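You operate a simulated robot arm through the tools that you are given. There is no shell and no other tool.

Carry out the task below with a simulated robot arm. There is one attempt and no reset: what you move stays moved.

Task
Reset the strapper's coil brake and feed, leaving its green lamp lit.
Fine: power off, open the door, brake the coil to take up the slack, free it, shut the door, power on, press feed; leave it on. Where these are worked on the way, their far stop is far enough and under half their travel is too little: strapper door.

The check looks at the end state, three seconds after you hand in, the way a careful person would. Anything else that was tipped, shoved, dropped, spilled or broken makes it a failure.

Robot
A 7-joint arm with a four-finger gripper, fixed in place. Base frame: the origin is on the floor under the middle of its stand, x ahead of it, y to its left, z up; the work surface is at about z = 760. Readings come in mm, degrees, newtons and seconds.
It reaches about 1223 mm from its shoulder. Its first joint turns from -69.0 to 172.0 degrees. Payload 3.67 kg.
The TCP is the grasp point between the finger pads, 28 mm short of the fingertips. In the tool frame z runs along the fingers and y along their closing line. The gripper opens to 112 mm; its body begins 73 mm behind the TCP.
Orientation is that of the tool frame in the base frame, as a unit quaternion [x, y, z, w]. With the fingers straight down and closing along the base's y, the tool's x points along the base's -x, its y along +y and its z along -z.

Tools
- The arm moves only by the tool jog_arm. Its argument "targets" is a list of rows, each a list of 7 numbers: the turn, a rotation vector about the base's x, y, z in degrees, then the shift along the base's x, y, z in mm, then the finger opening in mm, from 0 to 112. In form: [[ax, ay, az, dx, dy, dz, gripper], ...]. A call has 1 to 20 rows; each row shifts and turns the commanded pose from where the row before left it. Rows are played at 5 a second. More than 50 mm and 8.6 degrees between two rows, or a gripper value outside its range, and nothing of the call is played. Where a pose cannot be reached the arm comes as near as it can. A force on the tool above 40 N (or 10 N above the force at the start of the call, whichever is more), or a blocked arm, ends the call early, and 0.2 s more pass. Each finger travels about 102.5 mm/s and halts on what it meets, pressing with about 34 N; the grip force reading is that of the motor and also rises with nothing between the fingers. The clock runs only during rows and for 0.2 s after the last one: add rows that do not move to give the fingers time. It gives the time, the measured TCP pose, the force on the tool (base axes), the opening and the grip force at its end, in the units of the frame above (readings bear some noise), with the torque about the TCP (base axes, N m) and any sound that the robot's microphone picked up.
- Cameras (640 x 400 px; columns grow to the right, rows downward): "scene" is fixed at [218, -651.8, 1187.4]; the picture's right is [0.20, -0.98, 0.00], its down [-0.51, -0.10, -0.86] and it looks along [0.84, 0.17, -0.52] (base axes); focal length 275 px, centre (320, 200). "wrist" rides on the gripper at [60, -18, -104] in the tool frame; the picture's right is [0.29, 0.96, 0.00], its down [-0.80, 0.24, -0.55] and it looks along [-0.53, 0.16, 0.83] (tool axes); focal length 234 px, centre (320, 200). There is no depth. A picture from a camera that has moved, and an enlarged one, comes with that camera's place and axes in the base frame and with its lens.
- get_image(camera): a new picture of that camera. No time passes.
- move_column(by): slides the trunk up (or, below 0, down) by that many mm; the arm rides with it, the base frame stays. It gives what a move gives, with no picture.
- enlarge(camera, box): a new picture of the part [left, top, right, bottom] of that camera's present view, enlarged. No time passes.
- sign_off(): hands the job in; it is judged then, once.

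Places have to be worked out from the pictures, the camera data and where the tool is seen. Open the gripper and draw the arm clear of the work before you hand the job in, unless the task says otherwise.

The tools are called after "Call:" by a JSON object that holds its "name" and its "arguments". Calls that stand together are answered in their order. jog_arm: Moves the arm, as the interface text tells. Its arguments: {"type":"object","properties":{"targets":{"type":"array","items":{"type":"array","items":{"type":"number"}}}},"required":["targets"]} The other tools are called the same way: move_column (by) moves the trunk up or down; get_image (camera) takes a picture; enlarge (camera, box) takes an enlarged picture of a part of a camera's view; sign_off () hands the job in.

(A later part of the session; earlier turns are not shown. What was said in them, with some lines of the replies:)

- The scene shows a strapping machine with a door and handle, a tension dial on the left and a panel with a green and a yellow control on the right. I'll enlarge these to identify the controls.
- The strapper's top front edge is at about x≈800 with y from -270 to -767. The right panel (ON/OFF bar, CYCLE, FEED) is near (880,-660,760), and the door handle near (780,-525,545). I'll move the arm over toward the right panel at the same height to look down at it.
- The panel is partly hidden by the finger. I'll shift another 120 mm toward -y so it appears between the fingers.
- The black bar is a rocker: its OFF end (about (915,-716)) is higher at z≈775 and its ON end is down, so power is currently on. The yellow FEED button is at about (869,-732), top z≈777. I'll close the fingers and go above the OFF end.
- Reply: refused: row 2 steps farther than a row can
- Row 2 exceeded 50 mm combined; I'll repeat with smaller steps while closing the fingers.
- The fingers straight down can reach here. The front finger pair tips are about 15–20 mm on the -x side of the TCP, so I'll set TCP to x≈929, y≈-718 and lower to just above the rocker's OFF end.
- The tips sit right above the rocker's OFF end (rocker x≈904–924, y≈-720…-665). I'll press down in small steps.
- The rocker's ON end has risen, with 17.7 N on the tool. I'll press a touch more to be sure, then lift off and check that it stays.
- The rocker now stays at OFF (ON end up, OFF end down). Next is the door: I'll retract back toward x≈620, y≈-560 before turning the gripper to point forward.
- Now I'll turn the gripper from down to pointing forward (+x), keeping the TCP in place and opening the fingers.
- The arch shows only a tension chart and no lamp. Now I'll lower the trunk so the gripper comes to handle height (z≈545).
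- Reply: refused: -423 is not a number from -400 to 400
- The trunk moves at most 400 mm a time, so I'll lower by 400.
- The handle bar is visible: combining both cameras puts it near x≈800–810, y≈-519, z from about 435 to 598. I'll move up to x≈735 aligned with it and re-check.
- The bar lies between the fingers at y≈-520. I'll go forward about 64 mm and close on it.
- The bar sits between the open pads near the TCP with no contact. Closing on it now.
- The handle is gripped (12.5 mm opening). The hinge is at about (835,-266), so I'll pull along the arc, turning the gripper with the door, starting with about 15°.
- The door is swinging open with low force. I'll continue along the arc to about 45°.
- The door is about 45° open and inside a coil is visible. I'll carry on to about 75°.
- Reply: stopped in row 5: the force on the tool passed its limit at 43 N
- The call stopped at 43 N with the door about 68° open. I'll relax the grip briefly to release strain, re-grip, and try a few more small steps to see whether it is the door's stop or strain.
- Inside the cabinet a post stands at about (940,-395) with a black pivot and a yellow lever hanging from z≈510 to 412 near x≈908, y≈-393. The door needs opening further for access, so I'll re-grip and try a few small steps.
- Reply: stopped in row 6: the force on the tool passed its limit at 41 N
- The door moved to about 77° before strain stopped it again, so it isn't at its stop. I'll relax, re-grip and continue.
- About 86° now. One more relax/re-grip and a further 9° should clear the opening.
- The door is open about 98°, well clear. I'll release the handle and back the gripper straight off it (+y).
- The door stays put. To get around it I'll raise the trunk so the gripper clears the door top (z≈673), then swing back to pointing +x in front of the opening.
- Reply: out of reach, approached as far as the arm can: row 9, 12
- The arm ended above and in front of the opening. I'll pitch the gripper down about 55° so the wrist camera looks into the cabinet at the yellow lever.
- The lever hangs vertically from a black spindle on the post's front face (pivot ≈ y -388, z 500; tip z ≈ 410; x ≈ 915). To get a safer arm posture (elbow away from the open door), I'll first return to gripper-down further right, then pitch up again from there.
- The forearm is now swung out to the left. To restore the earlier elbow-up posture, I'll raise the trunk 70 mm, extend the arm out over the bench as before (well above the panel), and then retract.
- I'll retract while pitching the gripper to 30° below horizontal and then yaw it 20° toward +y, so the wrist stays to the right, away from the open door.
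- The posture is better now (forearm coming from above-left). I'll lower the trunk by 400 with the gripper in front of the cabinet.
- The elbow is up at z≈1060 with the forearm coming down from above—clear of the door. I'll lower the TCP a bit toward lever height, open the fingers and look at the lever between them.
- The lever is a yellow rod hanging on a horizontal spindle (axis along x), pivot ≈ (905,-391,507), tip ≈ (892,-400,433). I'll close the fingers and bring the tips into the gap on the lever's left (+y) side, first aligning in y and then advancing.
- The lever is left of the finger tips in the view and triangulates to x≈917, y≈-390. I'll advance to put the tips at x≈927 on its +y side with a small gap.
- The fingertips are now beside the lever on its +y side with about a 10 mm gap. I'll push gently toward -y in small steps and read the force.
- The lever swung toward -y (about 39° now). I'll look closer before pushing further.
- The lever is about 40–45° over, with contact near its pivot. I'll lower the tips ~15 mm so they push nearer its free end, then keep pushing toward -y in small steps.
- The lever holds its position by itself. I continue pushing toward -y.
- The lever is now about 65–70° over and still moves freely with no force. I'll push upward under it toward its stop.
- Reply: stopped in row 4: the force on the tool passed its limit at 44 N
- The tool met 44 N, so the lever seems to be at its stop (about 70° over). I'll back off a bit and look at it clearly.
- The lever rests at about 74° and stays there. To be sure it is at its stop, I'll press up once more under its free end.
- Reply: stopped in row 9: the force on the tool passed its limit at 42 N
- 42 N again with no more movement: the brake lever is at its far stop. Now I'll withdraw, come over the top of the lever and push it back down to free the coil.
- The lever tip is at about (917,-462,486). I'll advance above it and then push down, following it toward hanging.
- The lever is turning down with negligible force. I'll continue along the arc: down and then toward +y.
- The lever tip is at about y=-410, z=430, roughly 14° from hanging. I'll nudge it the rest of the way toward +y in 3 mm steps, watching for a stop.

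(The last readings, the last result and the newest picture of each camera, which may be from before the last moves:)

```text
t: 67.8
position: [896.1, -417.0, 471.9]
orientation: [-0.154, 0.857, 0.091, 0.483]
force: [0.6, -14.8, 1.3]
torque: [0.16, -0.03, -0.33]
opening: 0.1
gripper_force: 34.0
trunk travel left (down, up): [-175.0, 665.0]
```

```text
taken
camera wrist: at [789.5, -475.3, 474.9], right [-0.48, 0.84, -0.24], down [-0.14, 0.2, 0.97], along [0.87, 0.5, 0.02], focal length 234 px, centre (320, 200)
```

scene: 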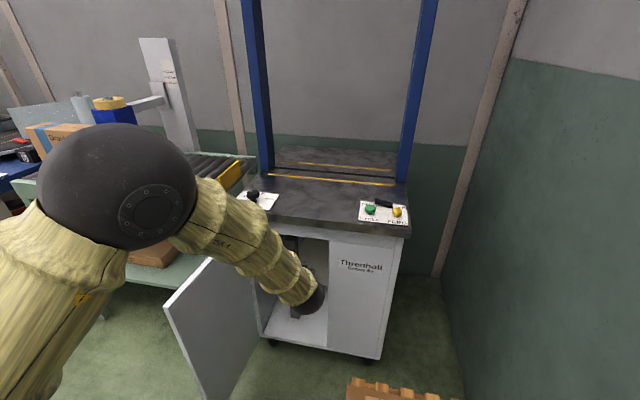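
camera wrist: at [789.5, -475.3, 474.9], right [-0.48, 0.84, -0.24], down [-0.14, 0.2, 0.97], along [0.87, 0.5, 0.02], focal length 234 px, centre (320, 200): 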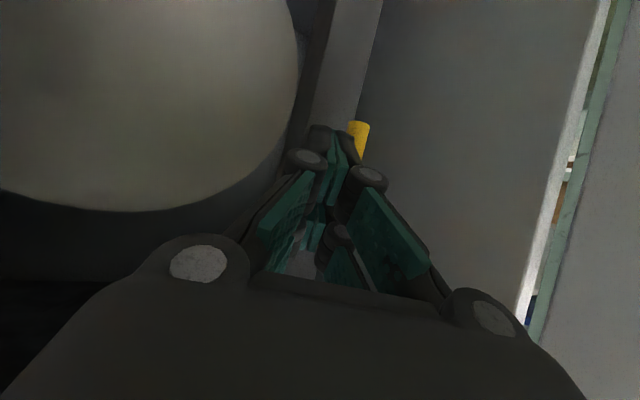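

Contact force rose to 15 N and the lever tip is back at its original place (y≈-389, z≈425) – hanging, freed. I'll back away in -y and withdraw out of the cabinet.

Call:
{"name": "jog_arm", "arguments": {"targets": [[0, 0, 0, 0, 2, 0, 0], [0, 0, 0, 0, -10, 0, 0], [0, 0, 0, 0, -10, 0, 0], [0, 0, 0, -35, -13, 0, 0], [0, 0, 0, -40, -14, 0, 0], [0, 0, 0, -40, -14, 0, 0], [0, 0, 0, -40, -14, 0, 0], [0, 0, 0, -30, 0, 0, 0]]}}

Call:
{"name": "get_image", "arguments": {"camera": "wrist"}}

Call:
{"name": "enlarge", "arguments": {"camera": "scene", "box": [220, 200, 380, 360]}}

Call:
{"name": "get_image", "arguments": {"camera": "scene"}}

```text
t: 69.7
position: [708.0, -489.7, 469.8]
orientation: [-0.156, 0.857, 0.092, 0.482]
force: [-0.4, -0.4, -0.5]
torque: [-0.02, 0.01, -0.04]
opening: 0.1
gripper_force: 34.4
trunk travel left (down, up): [-175.0, 665.0]
```

```text
taken
camera wrist: at [601.1, -548.6, 473.8], right [-0.48, 0.84, -0.24], down [-0.14, 0.2, 0.97], along [0.87, 0.5, 0.02], focal length 234 px, centre (320, 200)
```

wrist: 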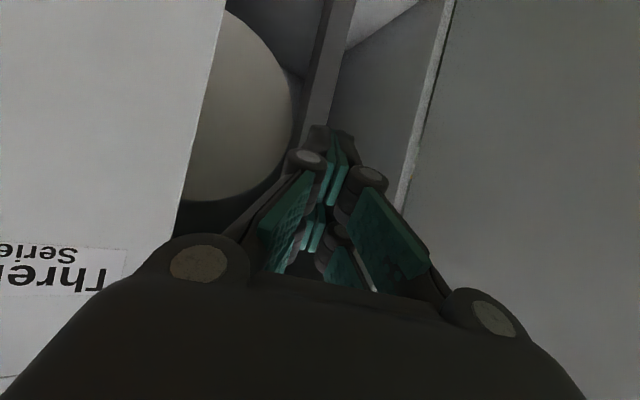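

```text
2.50 times, centred on (300, 280) of scene
camera zoom: at [218.0, -651.8, 1187.4], right [0.2, -0.98, 0.0], down [-0.51, -0.1, -0.86], along [0.84, 0.17, -0.52], focal length 687 px, centre (370, 0)
```

zoom: 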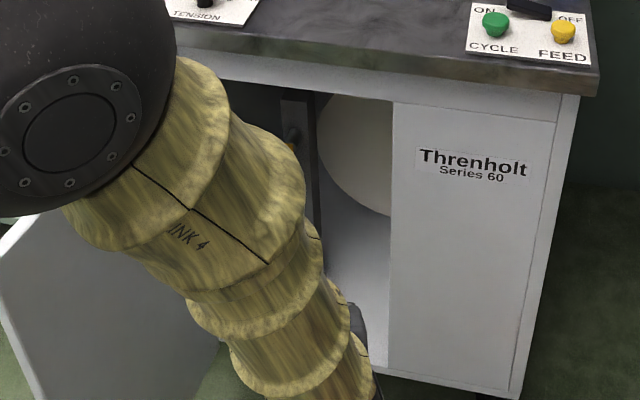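

```text
taken
```

scene: 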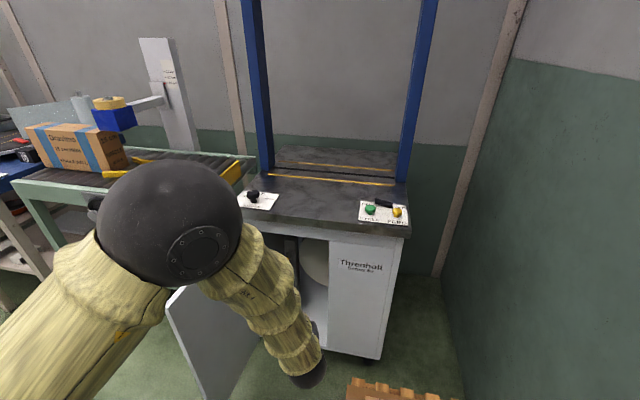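

The lever hangs as at first and the coil area is clear. To close the door I need to be on its outer (+y) side, so I'll raise the trunk, carry the gripper over the door while yawing it to point toward -y and levelling it.

Call:
{"name": "move_column", "arguments": {"by": 360}}

Call:
{"name": "jog_arm", "arguments": {"targets": [[0, 0, -7, 0, 25, 0, 0], [0, 0, -7, 0, 27, 0, 0], [0, 0, -7, 0, 27, 0, 0], [0, 0, -7, 0, 27, 0, 0], [0, 0, -7, 0, 27, 0, 0], [0, 0, -7, 0, 27, 0, 0], [0, 0, -7, 0, 27, 0, 0], [0, 0, -7, 0, 27, 0, 0]]}}

Call:
{"name": "get_image", "arguments": {"camera": "scene"}}

```text
t: 73.2
position: [706.9, -491.2, 831.6]
orientation: [-0.155, 0.857, 0.091, 0.482]
force: [1.0, -0.4, -0.2]
torque: [0.0, -0.01, 0.0]
opening: 0.0
gripper_force: 33.6
trunk travel left (down, up): [-535.0, 305.0]
```

```text
t: 75.0
position: [708.2, -275.8, 829.6]
orientation: [0.265, 0.83, -0.146, 0.468]
force: [0.4, 0.2, 1.0]
torque: [0.01, -0.02, 0.0]
opening: 0.0
gripper_force: 34.3
trunk travel left (down, up): [-535.0, 305.0]
```

```text
taken
```

scene: 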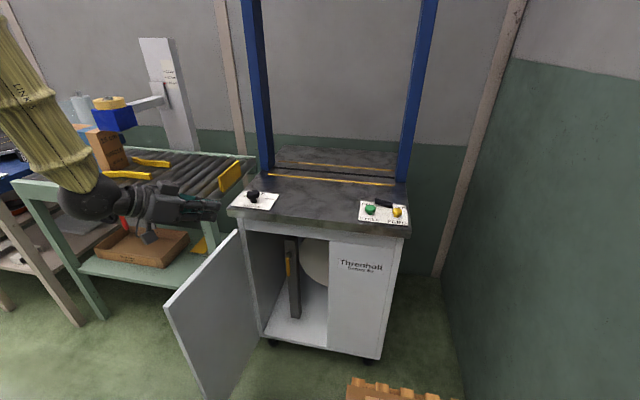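

The lever hangs vertically in the open cabinet. I'll continue yawing to point at the door's outer face and move to y≈-130 beyond the door.

Call:
{"name": "jog_arm", "arguments": {"targets": [[0, 0, -7.7, -8, 20, 0, 0], [0, 0, -7.7, -8, 20, 0, 0], [0, 0, -7.7, -8, 20, 0, 0], [0, 0, -7.7, -8, 20, 0, 0], [0, 0, -7.7, -8, 20, 0, 0], [0, 0, -7.7, -8, 20, 0, 0], [0, 0, -7.7, -8, 20, 0, 0], [0, 0, -7.7, -8, 20, 0, 0], [0, 0, 0, 0, 0, 0, 0]]}}

Call:
{"name": "get_image", "arguments": {"camera": "scene"}}

Call:
{"name": "get_image", "arguments": {"camera": "wrist"}}

```text
t: 77.0
position: [642.4, -114.2, 831.4]
orientation: [0.654, 0.576, -0.366, 0.327]
force: [-0.1, -0.5, 0.0]
torque: [0.03, 0.0, 0.0]
opening: 0.1
gripper_force: 33.3
trunk travel left (down, up): [-535.0, 305.0]
```

```text
taken
```

scene: 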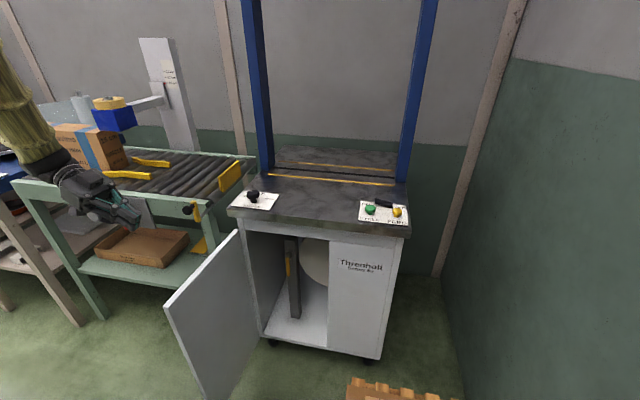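

```text
taken
camera wrist: at [639.7, 7.3, 834.8], right [0.97, 0.03, -0.24], down [0.24, 0.03, 0.97], along [0.04, -1.0, 0.02], focal length 234 px, centre (320, 200)
```

wrist: 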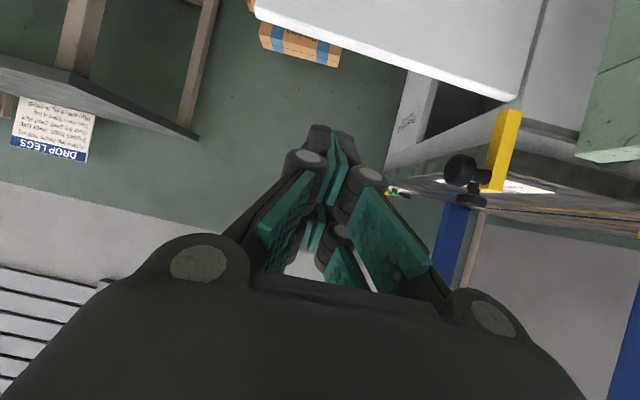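

The gripper is on the outer side of the door, with nothing under it. I'll lower the trunk by 320 mm.

Call:
{"name": "move_column", "arguments": {"by": -320}}

Call:
{"name": "get_image", "arguments": {"camera": "scene"}}

Call:
{"name": "get_image", "arguments": {"camera": "wrist"}}

```text
t: 80.1
position: [643.8, -114.3, 511.8]
orientation: [0.652, 0.577, -0.366, 0.328]
force: [0.1, -0.7, -0.2]
torque: [0.02, 0.02, -0.02]
opening: 0.3
gripper_force: 34.1
trunk travel left (down, up): [-215.0, 625.0]
```

```text
taken
```

scene: 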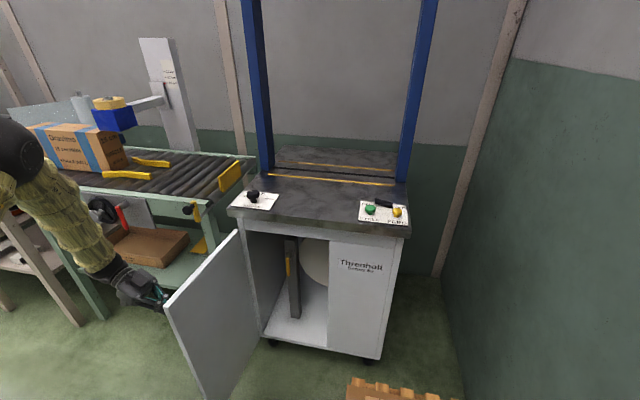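

```text
taken
camera wrist: at [639.7, 7.1, 514.6], right [0.97, 0.04, -0.24], down [0.24, 0.03, 0.97], along [0.04, -1.0, 0.02], focal length 234 px, centre (320, 200)
```

wrist: 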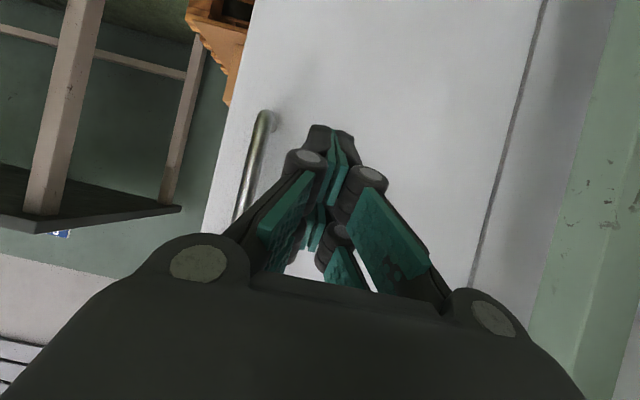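

The fingertips face the door's outer side, on the hinge side of the handle. I'll approach in -y and begin pushing gently.

Call:
{"name": "jog_arm", "arguments": {"targets": [[0, 0, 0, 0, -35, 0, 0], [0, 0, 0, 0, -30, 0, 0], [0, 0, 0, 0, -8, 0, 0], [0, 0, 0, 0, -8, 0, 0], [0, 0, 0, 0, -8, 0, 0], [0, 0, 0, 0, -8, 0, 0], [0, 0, 0, 0, 0, 0, 0]]}}

Call:
{"name": "get_image", "arguments": {"camera": "scene"}}

Call:
{"name": "get_image", "arguments": {"camera": "wrist"}}

```text
t: 81.7
position: [643.1, -211.3, 510.6]
orientation: [0.653, 0.577, -0.365, 0.328]
force: [0.7, 0.6, 0.0]
torque: [0.0, 0.0, -0.02]
opening: 0.2
gripper_force: 34.1
trunk travel left (down, up): [-215.0, 625.0]
```

```text
taken
```

scene: 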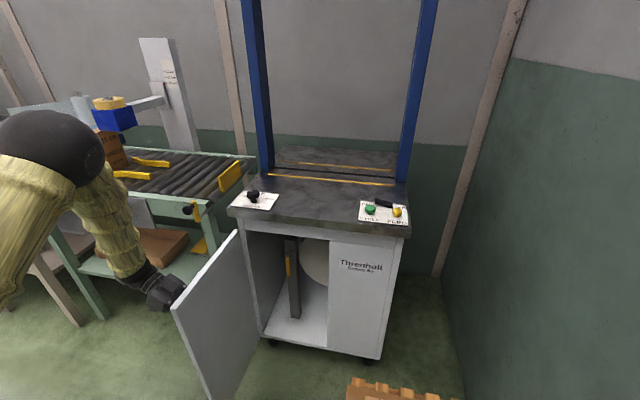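

```text
taken
camera wrist: at [639.5, -89.6, 514.5], right [0.97, 0.04, -0.24], down [0.24, 0.03, 0.97], along [0.04, -1.0, 0.02], focal length 234 px, centre (320, 200)
```

wrist: 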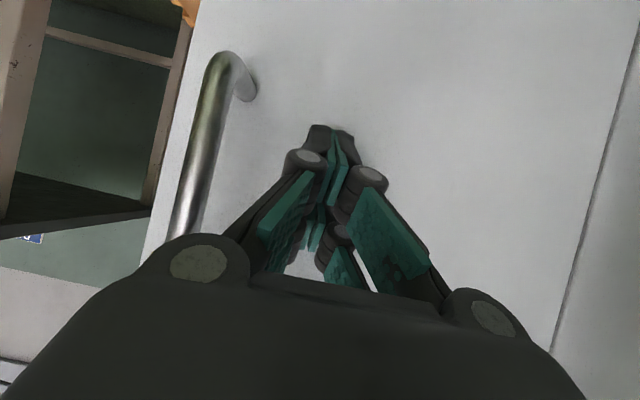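

The door has started to close (about 95°). I'll push it along its arc, rotating the gripper with it: 48° first.

Call:
{"name": "jog_arm", "arguments": {"targets": [[0, 0, 6, -4.6, -20.4, 0, 0], [0, 0, 6, -2.5, -20.7, 0, 0], [0, 0, 6, -0.4, -20.9, 0, 0], [0, 0, 6, 1.9, -20.8, 0, 0], [0, 0, 6, 4, -20.5, 0, 0], [0, 0, 6, 6.2, -20, 0, 0], [0, 0, 6, 8.2, -19.2, 0, 0], [0, 0, 6, 10.1, -18.3, 0, 0], [0, 0, 0, 0, 0, 0, 0]]}}

Call:
{"name": "get_image", "arguments": {"camera": "scene"}}

Call:
{"name": "get_image", "arguments": {"camera": "wrist"}}

```text
t: 83.7
position: [667.7, -375.4, 510.5]
orientation: [0.361, 0.793, -0.199, 0.448]
force: [0.1, -1.0, 0.5]
torque: [0.01, -0.01, -0.02]
opening: 0.1
gripper_force: 34.1
trunk travel left (down, up): [-215.0, 625.0]
```

```text
taken
```

scene: 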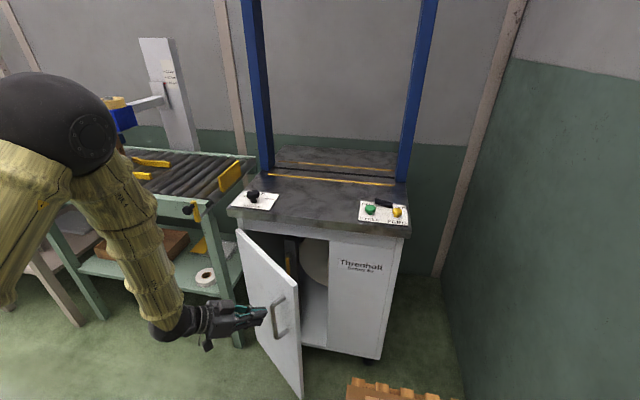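

```text
taken
camera wrist: at [574.2, -295.9, 514.5], right [0.62, 0.75, -0.24], down [0.14, 0.2, 0.97], along [0.77, -0.64, 0.02], focal length 234 px, centre (320, 200)
```

wrist: 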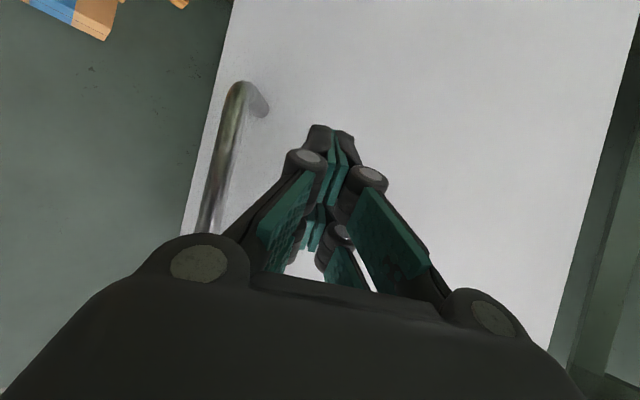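

The door is following well, now around 40°. Continuing along the arc toward closed.

Call:
{"name": "jog_arm", "arguments": {"targets": [[0, 0, 6, 12, -17.1, 0, 0], [0, 0, 6, 13.8, -15.7, 0, 0], [0, 0, 6, 15.3, -14.2, 0, 0], [0, 0, 6, 16.7, -12.6, 0, 0], [0, 0, 6, 17.9, -10.7, 0, 0], [0, 0, 6, 19, -8.8, 0, 0], [0, 0, 0, 0, 0, 0, 0]]}}

Call:
{"name": "get_image", "arguments": {"camera": "scene"}}

Call:
{"name": "get_image", "arguments": {"camera": "wrist"}}

```text
t: 85.3
position: [761.4, -451.9, 510.4]
orientation: [0.099, 0.865, -0.052, 0.489]
force: [-0.2, 0.3, 0.5]
torque: [0.0, -0.01, 0.04]
opening: 0.0
gripper_force: 34.0
trunk travel left (down, up): [-215.0, 625.0]
```

```text
taken
```

scene: 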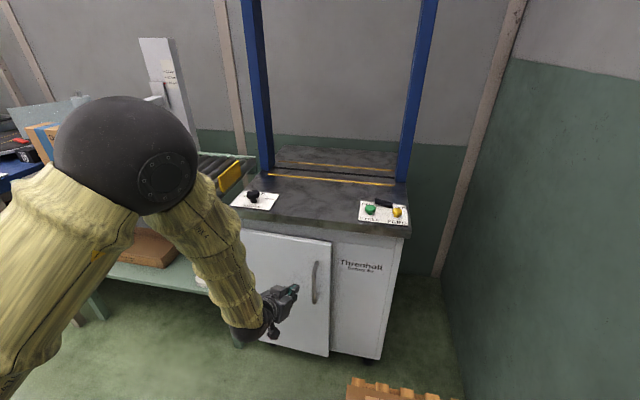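

```text
taken
camera wrist: at [640.9, -442.3, 513.7], right [0.07, 0.97, -0.24], down [-0.01, 0.24, 0.97], along [1.0, -0.06, 0.02], focal length 234 px, centre (320, 200)
```

wrist: 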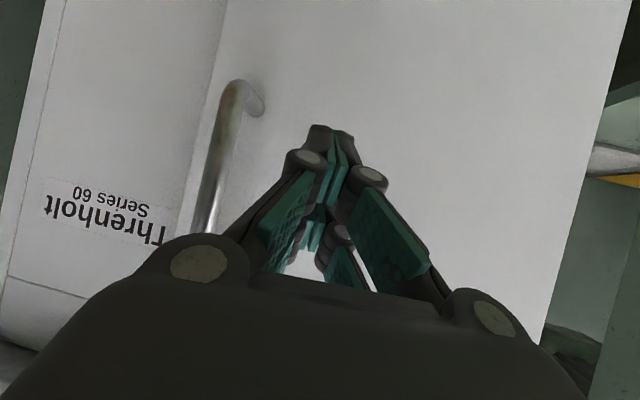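

The door is nearly closed. I'll do the last stretch in small steps until it seats.

Call:
{"name": "jog_arm", "arguments": {"targets": [[0, 0, 6, 12, -6, 0, 0], [0, 0, 5, 8, -4, 0, 0], [0, 0, 0, 6, 0, 0, 0], [0, 0, 0, 5, 0, 0, 0], [0, 0, 0, 4, 0, 0, 0], [0, 0, 0, 4, 0, 0, 0], [0, 0, 0, 3, 0, 0, 0], [0, 0, 0, 3, 0, 0, 0], [0, 0, 0, 0, 0, 0, 0]]}}

Call:
{"name": "enlarge", "arguments": {"camera": "scene", "box": [220, 200, 420, 380]}}

Call:
{"name": "get_image", "arguments": {"camera": "wrist"}}

```text
t: 86.8
position: [798.0, -461.8, 509.7]
orientation: [0.017, 0.872, -0.004, 0.489]
force: [-30.7, -4.0, 13.9]
torque: [0.16, -0.74, -0.08]
opening: 0.0
gripper_force: 36.0
trunk travel left (down, up): [-215.0, 625.0]
stopped in row 7: the force on the tool passed its limit at 46 N (the readings are from after the stop); the commanded pose is now the measured one
```

```text
2.22 times, centred on (320, 290) of scene
camera zoom: at [218.0, -651.8, 1187.4], right [0.2, -0.98, 0.0], down [-0.51, -0.1, -0.86], along [0.84, 0.17, -0.52], focal length 611 px, centre (320, 0)
```

zoom: 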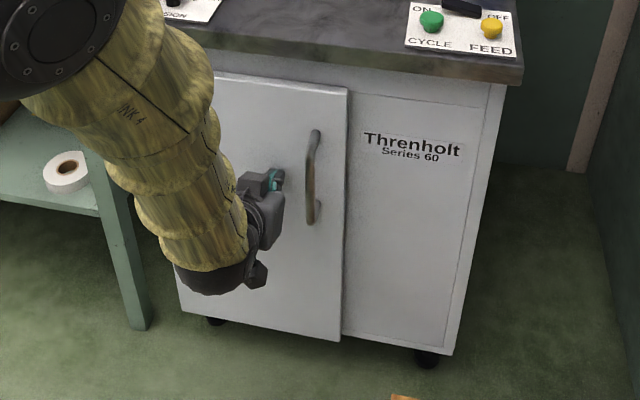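

```text
taken
camera wrist: at [677.1, -475.4, 514.2], right [-0.12, 0.96, -0.24], down [-0.05, 0.23, 0.97], along [0.99, 0.13, 0.02], focal length 234 px, centre (320, 200)
```

wrist: 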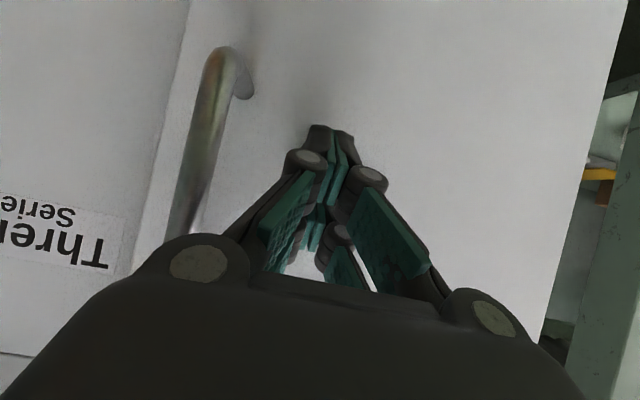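

The door is shut (46 N at its stop, edges where they were at first). I'll back off, raise the trunk to the original height and then go power on.

Call:
{"name": "jog_arm", "arguments": {"targets": [[0, 0, 0, -15, 0, 0, 0], [0, 0, 0, -35, 0, 0, 0], [0, 0, 0, -40, 0, 0, 0], [0, 0, 0, -40, 0, 0, 0], [0, 0, 0, -30, 0, 0, 0]]}}

Call:
{"name": "move_column", "arguments": {"by": 360}}

Call:
{"name": "get_image", "arguments": {"camera": "scene"}}

```text
t: 88.0
position: [642.1, -458.9, 508.7]
orientation: [0.015, 0.872, -0.004, 0.489]
force: [-0.1, 0.1, -0.5]
torque: [-0.03, 0.03, 0.04]
opening: 0.0
gripper_force: 36.0
trunk travel left (down, up): [-215.0, 625.0]
```

```text
t: 91.5
position: [642.8, -458.6, 869.6]
orientation: [0.015, 0.872, -0.004, 0.489]
force: [-0.2, -0.1, -0.4]
torque: [0.0, -0.03, 0.02]
opening: 0.1
gripper_force: 35.6
trunk travel left (down, up): [-575.0, 265.0]
```

```text
taken
```

scene: 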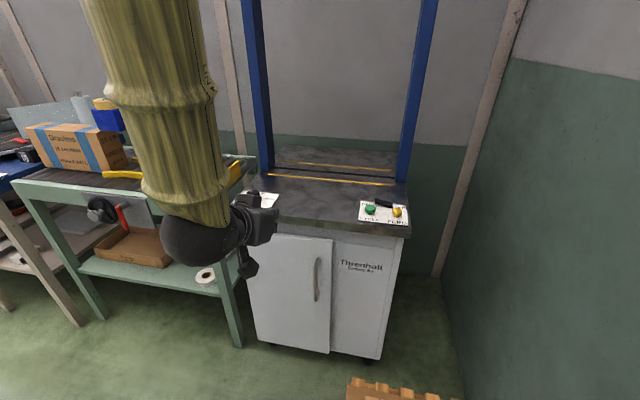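

The door is closed in the scene view. Now I'll pitch the gripper down and move above the rocker's ON end (≈(914,-670)).

Call:
{"name": "jog_arm", "arguments": {"targets": [[0, 7.3, 0, 0, 0, 5, 0], [0, 7.3, 0, 0, 0, 5, 0], [0, 7.3, 0, 0, 0, 5, 0], [0, 7.3, 0, 0, 0, 5, 0], [0, 7.3, 0, 0, 0, 5, 0], [0, 7.3, 0, 0, 0, 5, 0], [0, 7.3, 0, 0, 0, 5, 0], [0, 7.5, 0, 0, 0, 5, 0], [0, 0, 0, 30, -20, 0, 0], [0, 0, 0, 36, -27, 0, 0], [0, 0, 0, 36, -27, 0, 0], [0, 0, 0, 36, -27, 0, 0], [0, 0, 0, 36, -27, 0, 0], [0, 0, 0, 36, -27, 0, 0], [0, 0, 0, 36, -27, 0, 0], [0, 0, 0, 36, -31, 0, 0], [0, 0, 0, 0, 0, 0, 0]]}}

Call:
{"name": "get_image", "arguments": {"camera": "wrist"}}

Call:
{"name": "get_image", "arguments": {"camera": "scene"}}

```text
t: 95.1
position: [925.8, -674.3, 914.8]
orientation: [0.012, 1.0, -0.01, 0.0]
force: [-0.4, 0.5, 0.3]
torque: [-0.04, -0.04, 0.02]
opening: 0.1
gripper_force: 35.4
trunk travel left (down, up): [-575.0, 265.0]
```

```text
taken
camera wrist: at [864.8, -687.6, 1020.3], right [-0.27, 0.96, -0.02], down [0.8, 0.23, 0.55], along [0.53, 0.13, -0.84], focal length 234 px, centre (320, 200)
```

wrist: 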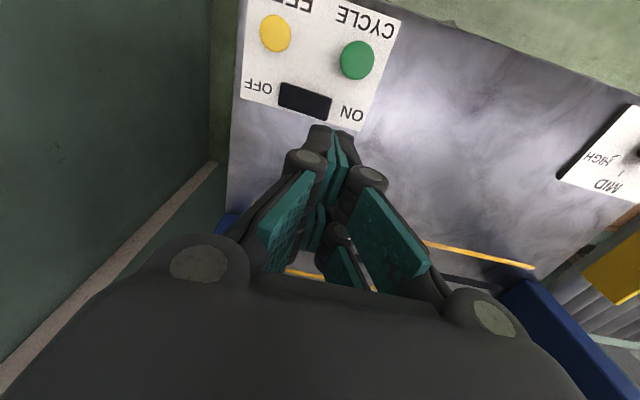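

```text
taken
```

scene: 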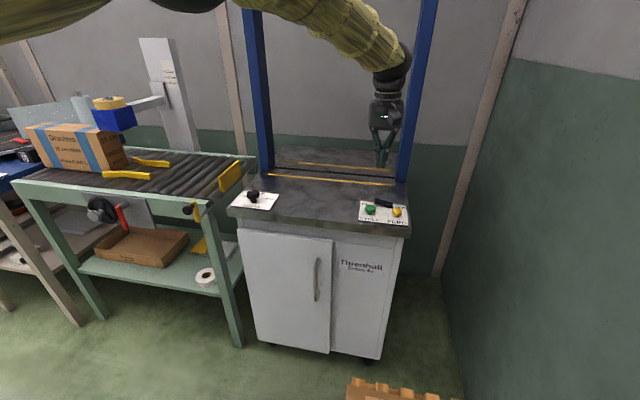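

The ON end of the rocker is at about (911,-670). I'll lower to just above it and then press down in small steps.

Call:
{"name": "jog_arm", "arguments": {"targets": [[0, 0, 0, 2, 3, -35, 0], [0, 0, 0, 0, 0, -35, 0], [0, 0, 0, 0, 0, -25, 0], [0, 0, 0, 0, 0, -6, 0], [0, 0, 0, 0, 0, -5, 0], [0, 0, 0, 0, 0, -4, 0], [0, 0, 0, 0, 0, -3, 0], [0, 0, 0, 0, 0, -3, 0], [0, 0, 0, 0, 0, -2, 0], [0, 0, 0, 0, 0, 0, 0]]}}

Call:
{"name": "enlarge", "arguments": {"camera": "scene", "box": [340, 120, 440, 240]}}

Call:
{"name": "get_image", "arguments": {"camera": "wrist"}}

```text
t: 97.1
position: [926.8, -668.0, 800.5]
orientation: [0.011, 1.0, -0.013, 0.005]
force: [-7.0, 0.4, 20.0]
torque: [-0.17, 0.48, -0.07]
opening: 0.3
gripper_force: 35.7
trunk travel left (down, up): [-575.0, 265.0]
stopped in row 10: the force on the tool passed its limit at 42 N (the readings are from after the stop); the commanded pose is now the measured one
```

```text
3.33 times, centred on (390, 180) of scene
camera zoom: at [218.0, -651.8, 1187.4], right [0.2, -0.98, 0.0], down [-0.51, -0.1, -0.86], along [0.84, 0.17, -0.52], focal length 916 px, centre (87, 267)
```

zoom: 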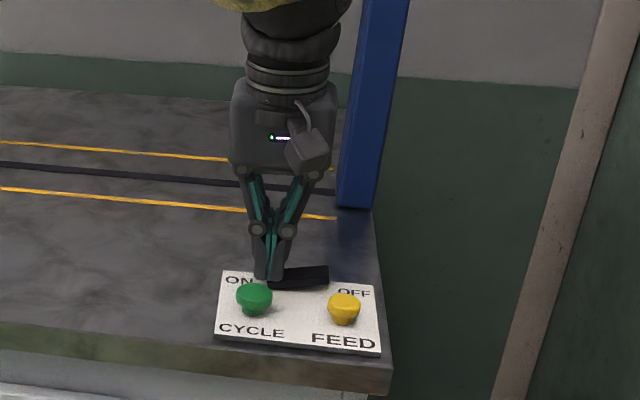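

```text
taken
camera wrist: at [865.8, -682.6, 905.7], right [-0.27, 0.96, -0.03], down [0.8, 0.24, 0.55], along [0.54, 0.13, -0.83], focal length 234 px, centre (320, 200)
```

wrist: 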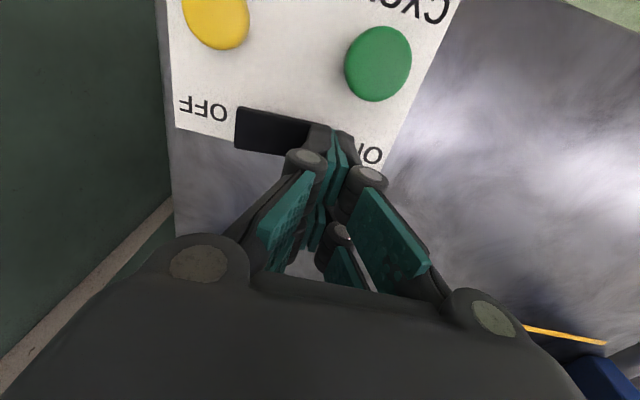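

The rocker's ON end is down and the tool met 42 N. I'll lift off and check the rocker and look for the lamp.

Call:
{"name": "jog_arm", "arguments": {"targets": [[0, 0, 0, 0, 0, 15, 0], [0, 0, 0, 0, 0, 30, 0], [0, 0, 0, -10, -15, 40, 0], [0, 0, 0, 0, 0, 0, 0]]}}

Call:
{"name": "enlarge", "arguments": {"camera": "scene", "box": [340, 180, 430, 240]}}

Call:
{"name": "get_image", "arguments": {"camera": "scene"}}

Call:
{"name": "get_image", "arguments": {"camera": "wrist"}}

```text
t: 98.1
position: [918.7, -685.4, 880.4]
orientation: [0.012, 1.0, -0.012, 0.001]
force: [0.1, -0.1, 0.1]
torque: [-0.02, 0.04, 0.01]
opening: 0.0
gripper_force: 35.5
trunk travel left (down, up): [-575.0, 265.0]
```

```text
6.67 times, centred on (385, 210) of scene
camera zoom: at [218.0, -651.8, 1187.4], right [0.2, -0.98, 0.0], down [-0.51, -0.1, -0.86], along [0.84, 0.17, -0.52], focal length 1832 px, centre (-113, 133)
```

zoom: 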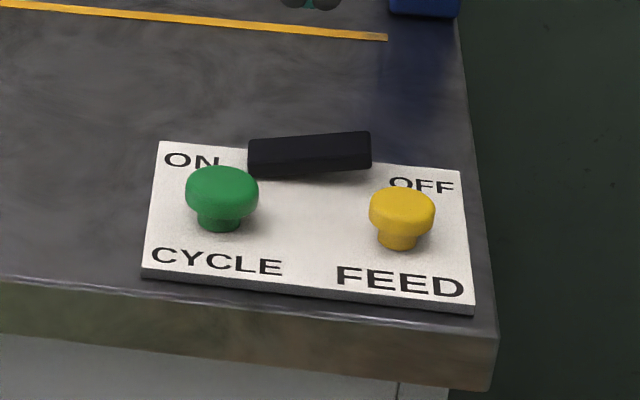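

```text
taken
```

scene: 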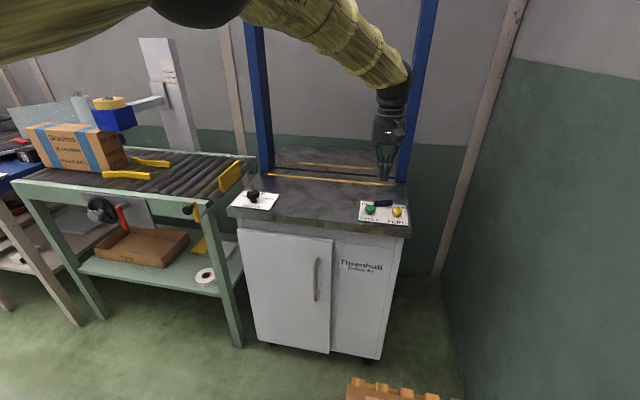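

```text
taken
camera wrist: at [858.1, -698.9, 985.0], right [-0.27, 0.96, -0.02], down [0.8, 0.23, 0.55], along [0.54, 0.13, -0.83], focal length 234 px, centre (320, 200)
```

wrist: 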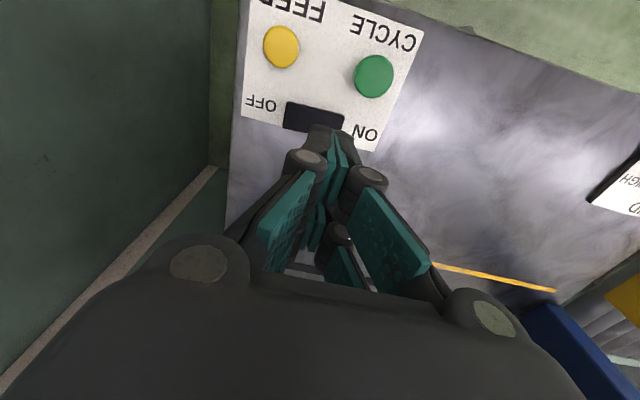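

The rocker is back at ON. Next I press FEED: the yellow button is at (868,-731), top z≈777. I'll place the rear finger pair on it (TCP x≈856) to stay well away from the rocker.

Call:
{"name": "jog_arm", "arguments": {"targets": [[0, 0, 0, -31, -23, 0, 0], [0, 0, 0, -31, -23, 0, 0], [0, 0, 0, 0, 0, -30, 0], [0, 0, 0, 0, 0, -30, 0], [0, 0, 0, 0, 0, 0, 0]]}}

Call:
{"name": "enlarge", "arguments": {"camera": "scene", "box": [340, 120, 440, 240]}}

Call:
{"name": "get_image", "arguments": {"camera": "wrist"}}

```text
t: 99.3
position: [855.4, -733.6, 821.7]
orientation: [0.011, 1.0, -0.011, 0.002]
force: [1.1, 0.6, -0.3]
torque: [-0.01, 0.01, 0.02]
opening: 0.2
gripper_force: 35.7
trunk travel left (down, up): [-575.0, 265.0]
```

```text
3.33 times, centred on (390, 180) of scene
camera zoom: at [218.0, -651.8, 1187.4], right [0.2, -0.98, 0.0], down [-0.51, -0.1, -0.86], along [0.84, 0.17, -0.52], focal length 916 px, centre (87, 267)
```

zoom: 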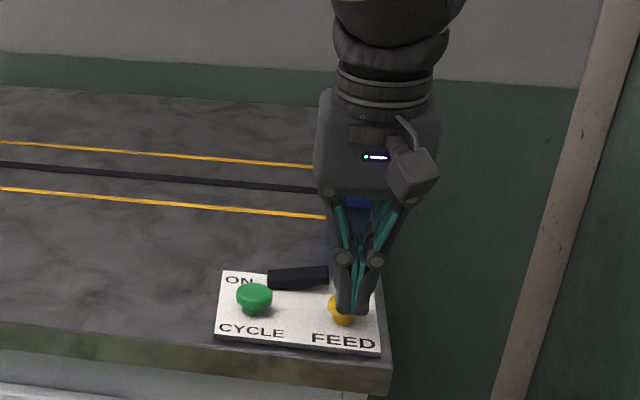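

```text
taken
camera wrist: at [795.0, -746.5, 926.2], right [-0.27, 0.96, -0.02], down [0.8, 0.23, 0.55], along [0.54, 0.13, -0.83], focal length 234 px, centre (320, 200)
```

wrist: 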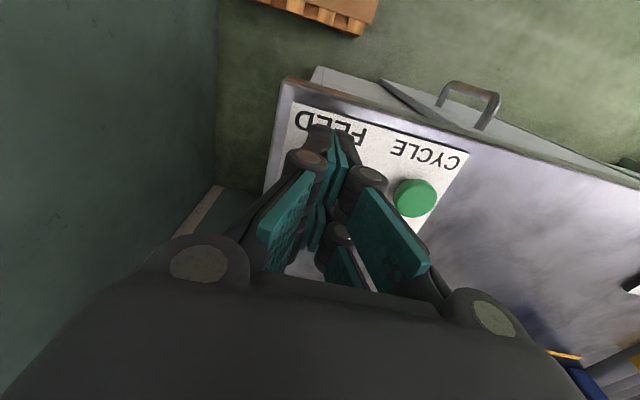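

The tips are aligned over the yellow button. I'll press down in small steps.

Call:
{"name": "jog_arm", "arguments": {"targets": [[0, 0, 0, 0, 2, -8, 0], [0, 0, 0, 0, 0, -5, 0], [0, 0, 0, 0, 0, -3, 0], [0, 0, 0, 0, 0, -3, 0], [0, 0, 0, 0, 0, -2, 0], [0, 0, 0, 0, 0, -2, 0], [0, 0, 0, 0, 0, 0, 0]]}}

Call:
{"name": "enlarge", "arguments": {"camera": "scene", "box": [340, 120, 440, 240]}}

```text
t: 100.9
position: [854.1, -727.7, 804.3]
orientation: [0.011, 1.0, -0.013, 0.004]
force: [7.8, -11.0, 32.0]
torque: [-0.3, -0.59, -0.14]
opening: 5.9
gripper_force: 35.3
trunk travel left (down, up): [-575.0, 265.0]
heard: click
```

```text
3.33 times, centred on (390, 180) of scene
camera zoom: at [218.0, -651.8, 1187.4], right [0.2, -0.98, 0.0], down [-0.51, -0.1, -0.86], along [0.84, 0.17, -0.52], focal length 916 px, centre (87, 267)
```

zoom: 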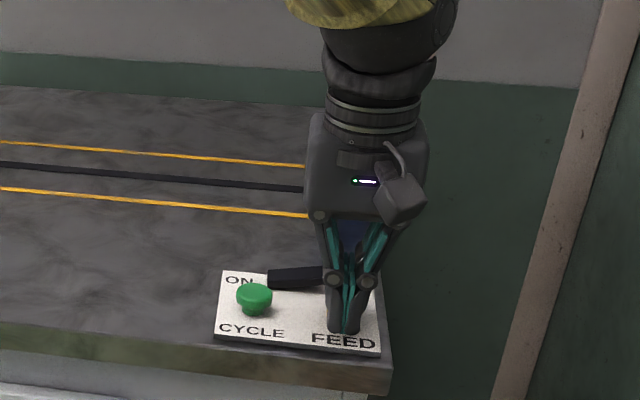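

A click was heard with 32 N on the button. I'll lift straight off and look for the green lamp.

Call:
{"name": "jog_arm", "arguments": {"targets": [[0, 0, 0, 0, 0, 10, 0], [0, 0, 0, 0, 0, 20, 0], [0, 0, 0, -20, 0, 40, 0], [0, 0, 0, -40, 0, 20, 0], [0, 0, 0, -40, 0, 20, 0], [0, 0, 0, 0, 0, 0, 0]]}}

Call:
{"name": "get_image", "arguments": {"camera": "scene"}}

Call:
{"name": "enlarge", "arguments": {"camera": "scene", "box": [340, 180, 430, 240]}}

Call:
{"name": "get_image", "arguments": {"camera": "wrist"}}

```text
t: 102.3
position: [759.8, -728.8, 903.6]
orientation: [0.011, 1.0, -0.012, 0.001]
force: [0.3, 0.5, -0.1]
torque: [0.01, 0.0, 0.04]
opening: 0.0
gripper_force: 35.6
trunk travel left (down, up): [-575.0, 265.0]
```

```text
taken
```

scene: 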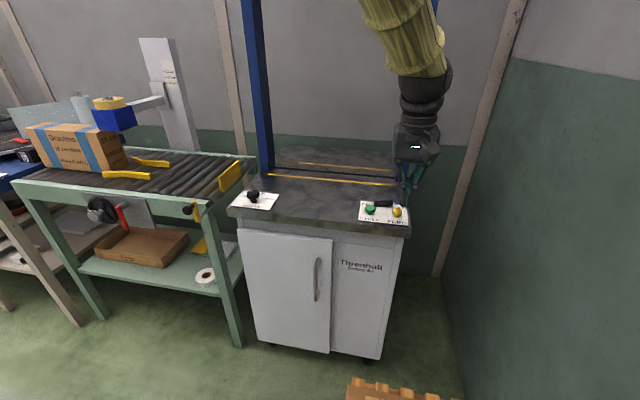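

```text
6.67 times, centred on (385, 210) of scene
camera zoom: at [218.0, -651.8, 1187.4], right [0.2, -0.98, 0.0], down [-0.51, -0.1, -0.86], along [0.84, 0.17, -0.52], focal length 1832 px, centre (-113, 133)
```

zoom: 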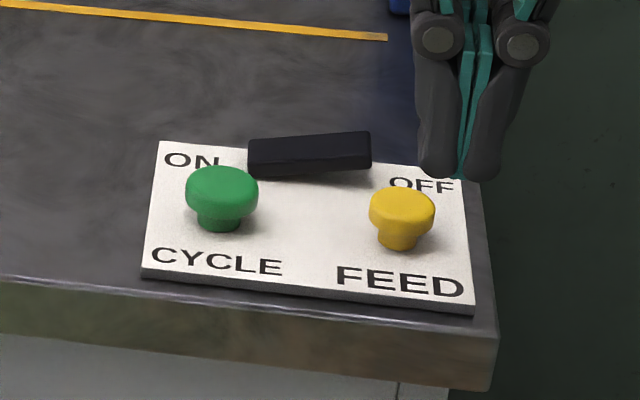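

```text
taken
camera wrist: at [698.2, -743.1, 1009.3], right [-0.27, 0.96, -0.02], down [0.8, 0.23, 0.55], along [0.54, 0.13, -0.83], focal length 234 px, centre (320, 200)
```

wrist: 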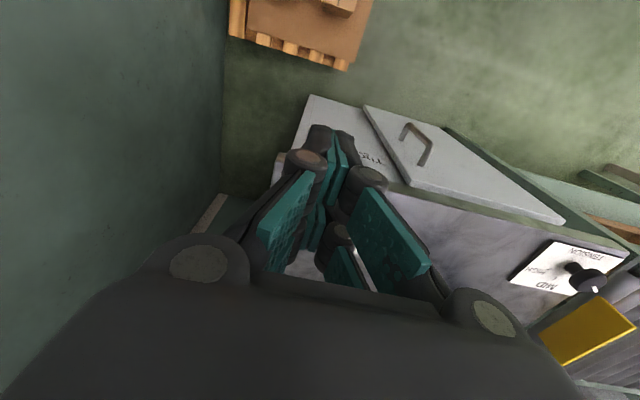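

The controls look right. I still need to find the lamp; it may be on top of the arch (beam at z≈1350), outside the scene camera's view. I'll retract, raise the trunk, and tilt the gripper up to look there.

Call:
{"name": "jog_arm", "arguments": {"targets": [[0, 0, 0, -35, 25, 10, 40], [0, 0, 0, -35, 25, 10, 80], [0, 0, 0, -35, 25, 10, 112], [0, 0, 0, -30, 25, 10, 112], [0, -8, 0, -10, 25, 0, 112], [0, -8, 0, 0, 20, 0, 112], [0, -8, 0, 0, 10, 0, 112], [0, -8, 0, 0, 0, 0, 112], [0, -8, 0, 0, 0, 0, 112], [0, -8, 0, 0, 0, 0, 112], [0, -8, 0, 0, 0, 0, 112], [0, -8, 0, 0, 0, 0, 112], [0, -8, 0, 0, 0, 0, 112], [0, 0, 0, 0, 0, 0, 112]]}}

Call:
{"name": "get_image", "arguments": {"camera": "wrist"}}

Call:
{"name": "get_image", "arguments": {"camera": "scene"}}

```text
t: 105.3
position: [609.4, -574.0, 948.8]
orientation: [0.016, 0.807, -0.003, 0.59]
force: [0.4, 0.4, 0.6]
torque: [-0.01, -0.02, -0.04]
opening: 112.0
gripper_force: 0.0
trunk travel left (down, up): [-575.0, 265.0]
```

```text
taken
camera wrist: at [492.7, -586.9, 923.8], right [-0.06, 0.96, -0.26], down [-0.28, 0.23, 0.93], along [0.96, 0.13, 0.25], focal length 234 px, centre (320, 200)
```

wrist: 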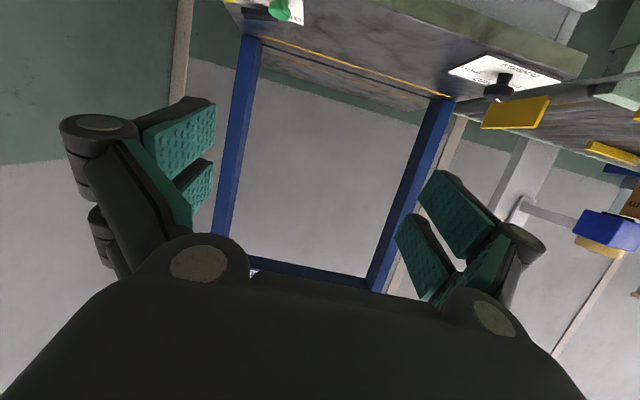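

```text
taken
```

scene: 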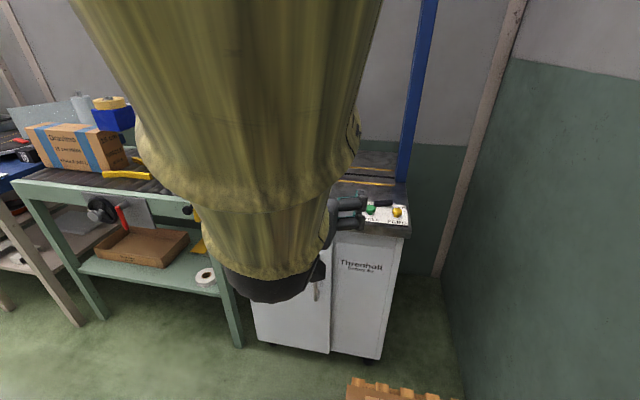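

The beam is just hidden behind the gripper. I'll raise the trunk 265 mm and tilt up a bit more to see above the arch.

Call:
{"name": "move_column", "arguments": {"by": 260}}

Call:
{"name": "get_image", "arguments": {"camera": "wrist"}}

```text
t: 108.0
position: [610.2, -572.6, 1208.4]
orientation: [0.016, 0.808, -0.003, 0.589]
force: [0.0, -0.3, -0.6]
torque: [-0.01, -0.03, 0.03]
opening: 112.2
gripper_force: 0.0
trunk travel left (down, up): [-835.0, 5.0]
```

```text
taken
camera wrist: at [492.8, -587.8, 1183.4], right [-0.06, 0.96, -0.26], down [-0.28, 0.23, 0.93], along [0.96, 0.13, 0.25], focal length 234 px, centre (320, 200)
```

wrist: 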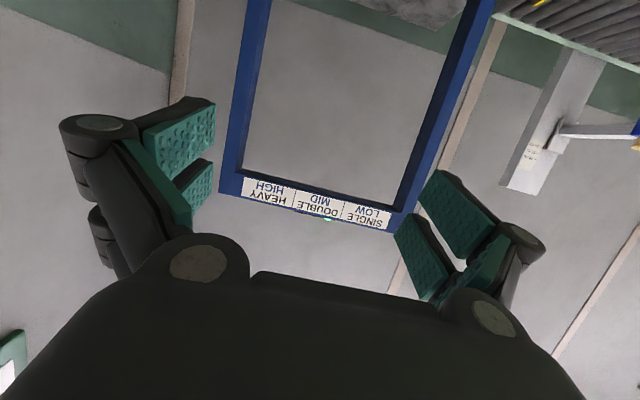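

There is something green on top of the arch at the middle. I'll enlarge it.

Call:
{"name": "enlarge", "arguments": {"camera": "wrist", "box": [270, 170, 390, 250]}}

```text
5.00 times, centred on (330, 210) of wrist
camera zoom: at [492.8, -587.8, 1183.4], right [-0.06, 0.96, -0.26], down [-0.28, 0.23, 0.93], along [0.96, 0.13, 0.25], focal length 1171 px, centre (270, 150)
```

zoom: 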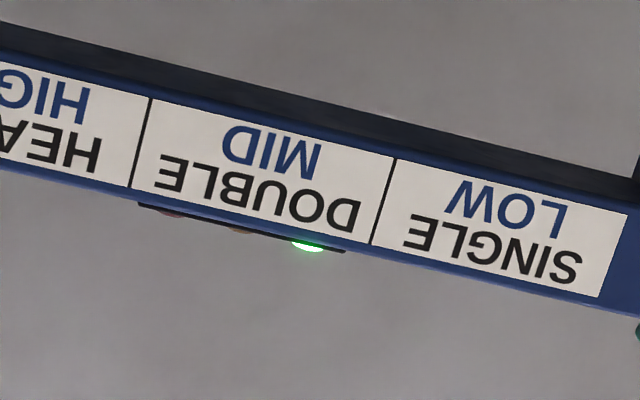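

The green lamp on top of the arch is brightly lit, with red and amber dark. I'll check the scene once more for anything disturbed and that the door and rocker are right.

Call:
{"name": "get_image", "arguments": {"camera": "scene"}}

Call:
{"name": "enlarge", "arguments": {"camera": "scene", "box": [220, 170, 420, 370]}}

```text
taken
```

scene: 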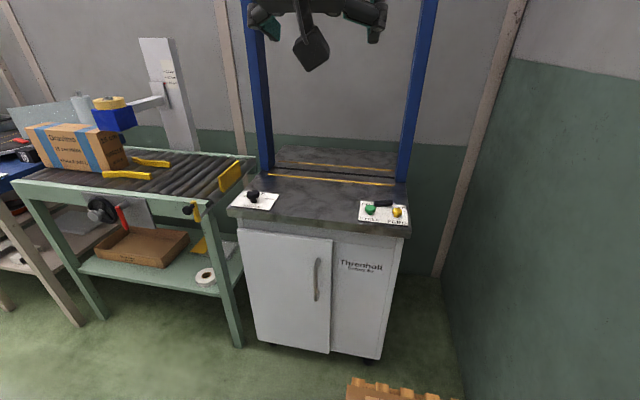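

```text
2.00 times, centred on (320, 270) of scene
camera zoom: at [218.0, -651.8, 1187.4], right [0.2, -0.98, 0.0], down [-0.51, -0.1, -0.86], along [0.84, 0.17, -0.52], focal length 550 px, centre (320, 60)
```

zoom: 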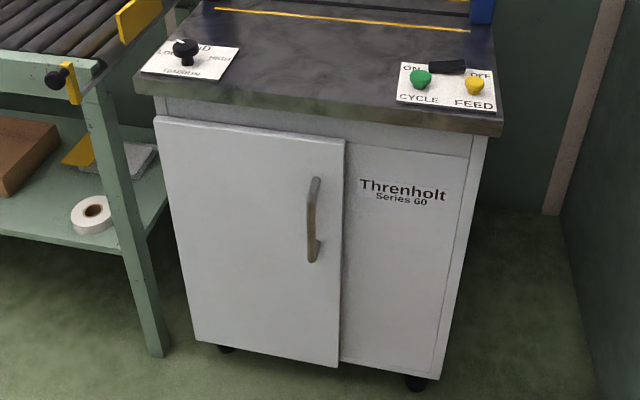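

The door is shut, the rocker is at ON, the tension knob and surroundings are unchanged, and the green lamp is lit. The gripper is open and the arm is clear of the work, so I'm handing in.

Call:
{"name": "sign_off", "arguments": {}}

```text
The job is handed in.
```

The strapper's coil brake and feed are reset, and the green lamp on top of its arch is lit. The job is handed in; I haven't seen the check's result.

1. **Power off:** I pressed the rocker's OFF end and confirmed it stayed down.
2. **Door open:** I pulled the door to about 98°. It hadn't reached its stop, so I couldn't measure its full travel.
3. **Brake on:** I pushed the yellow brake lever over to its stop, about 74° from hanging. A second push met the same resistance.
4. **Brake off:** I pushed the lever back down to where it first hung.
5. **Door shut:** I pushed the door closed until it seated, with its edges back where they started.
6. **Power on:** I pressed the rocker's ON end and left it there.
7. **Feed:** I pressed the yellow FEED button and heard it click. When I looked afterwards, the green lamp was lit and the red and amber lamps were dark.

In the last scene picture the tension knob and everything around the strapper looked unchanged. The gripper is open and the arm is clear of the machine.
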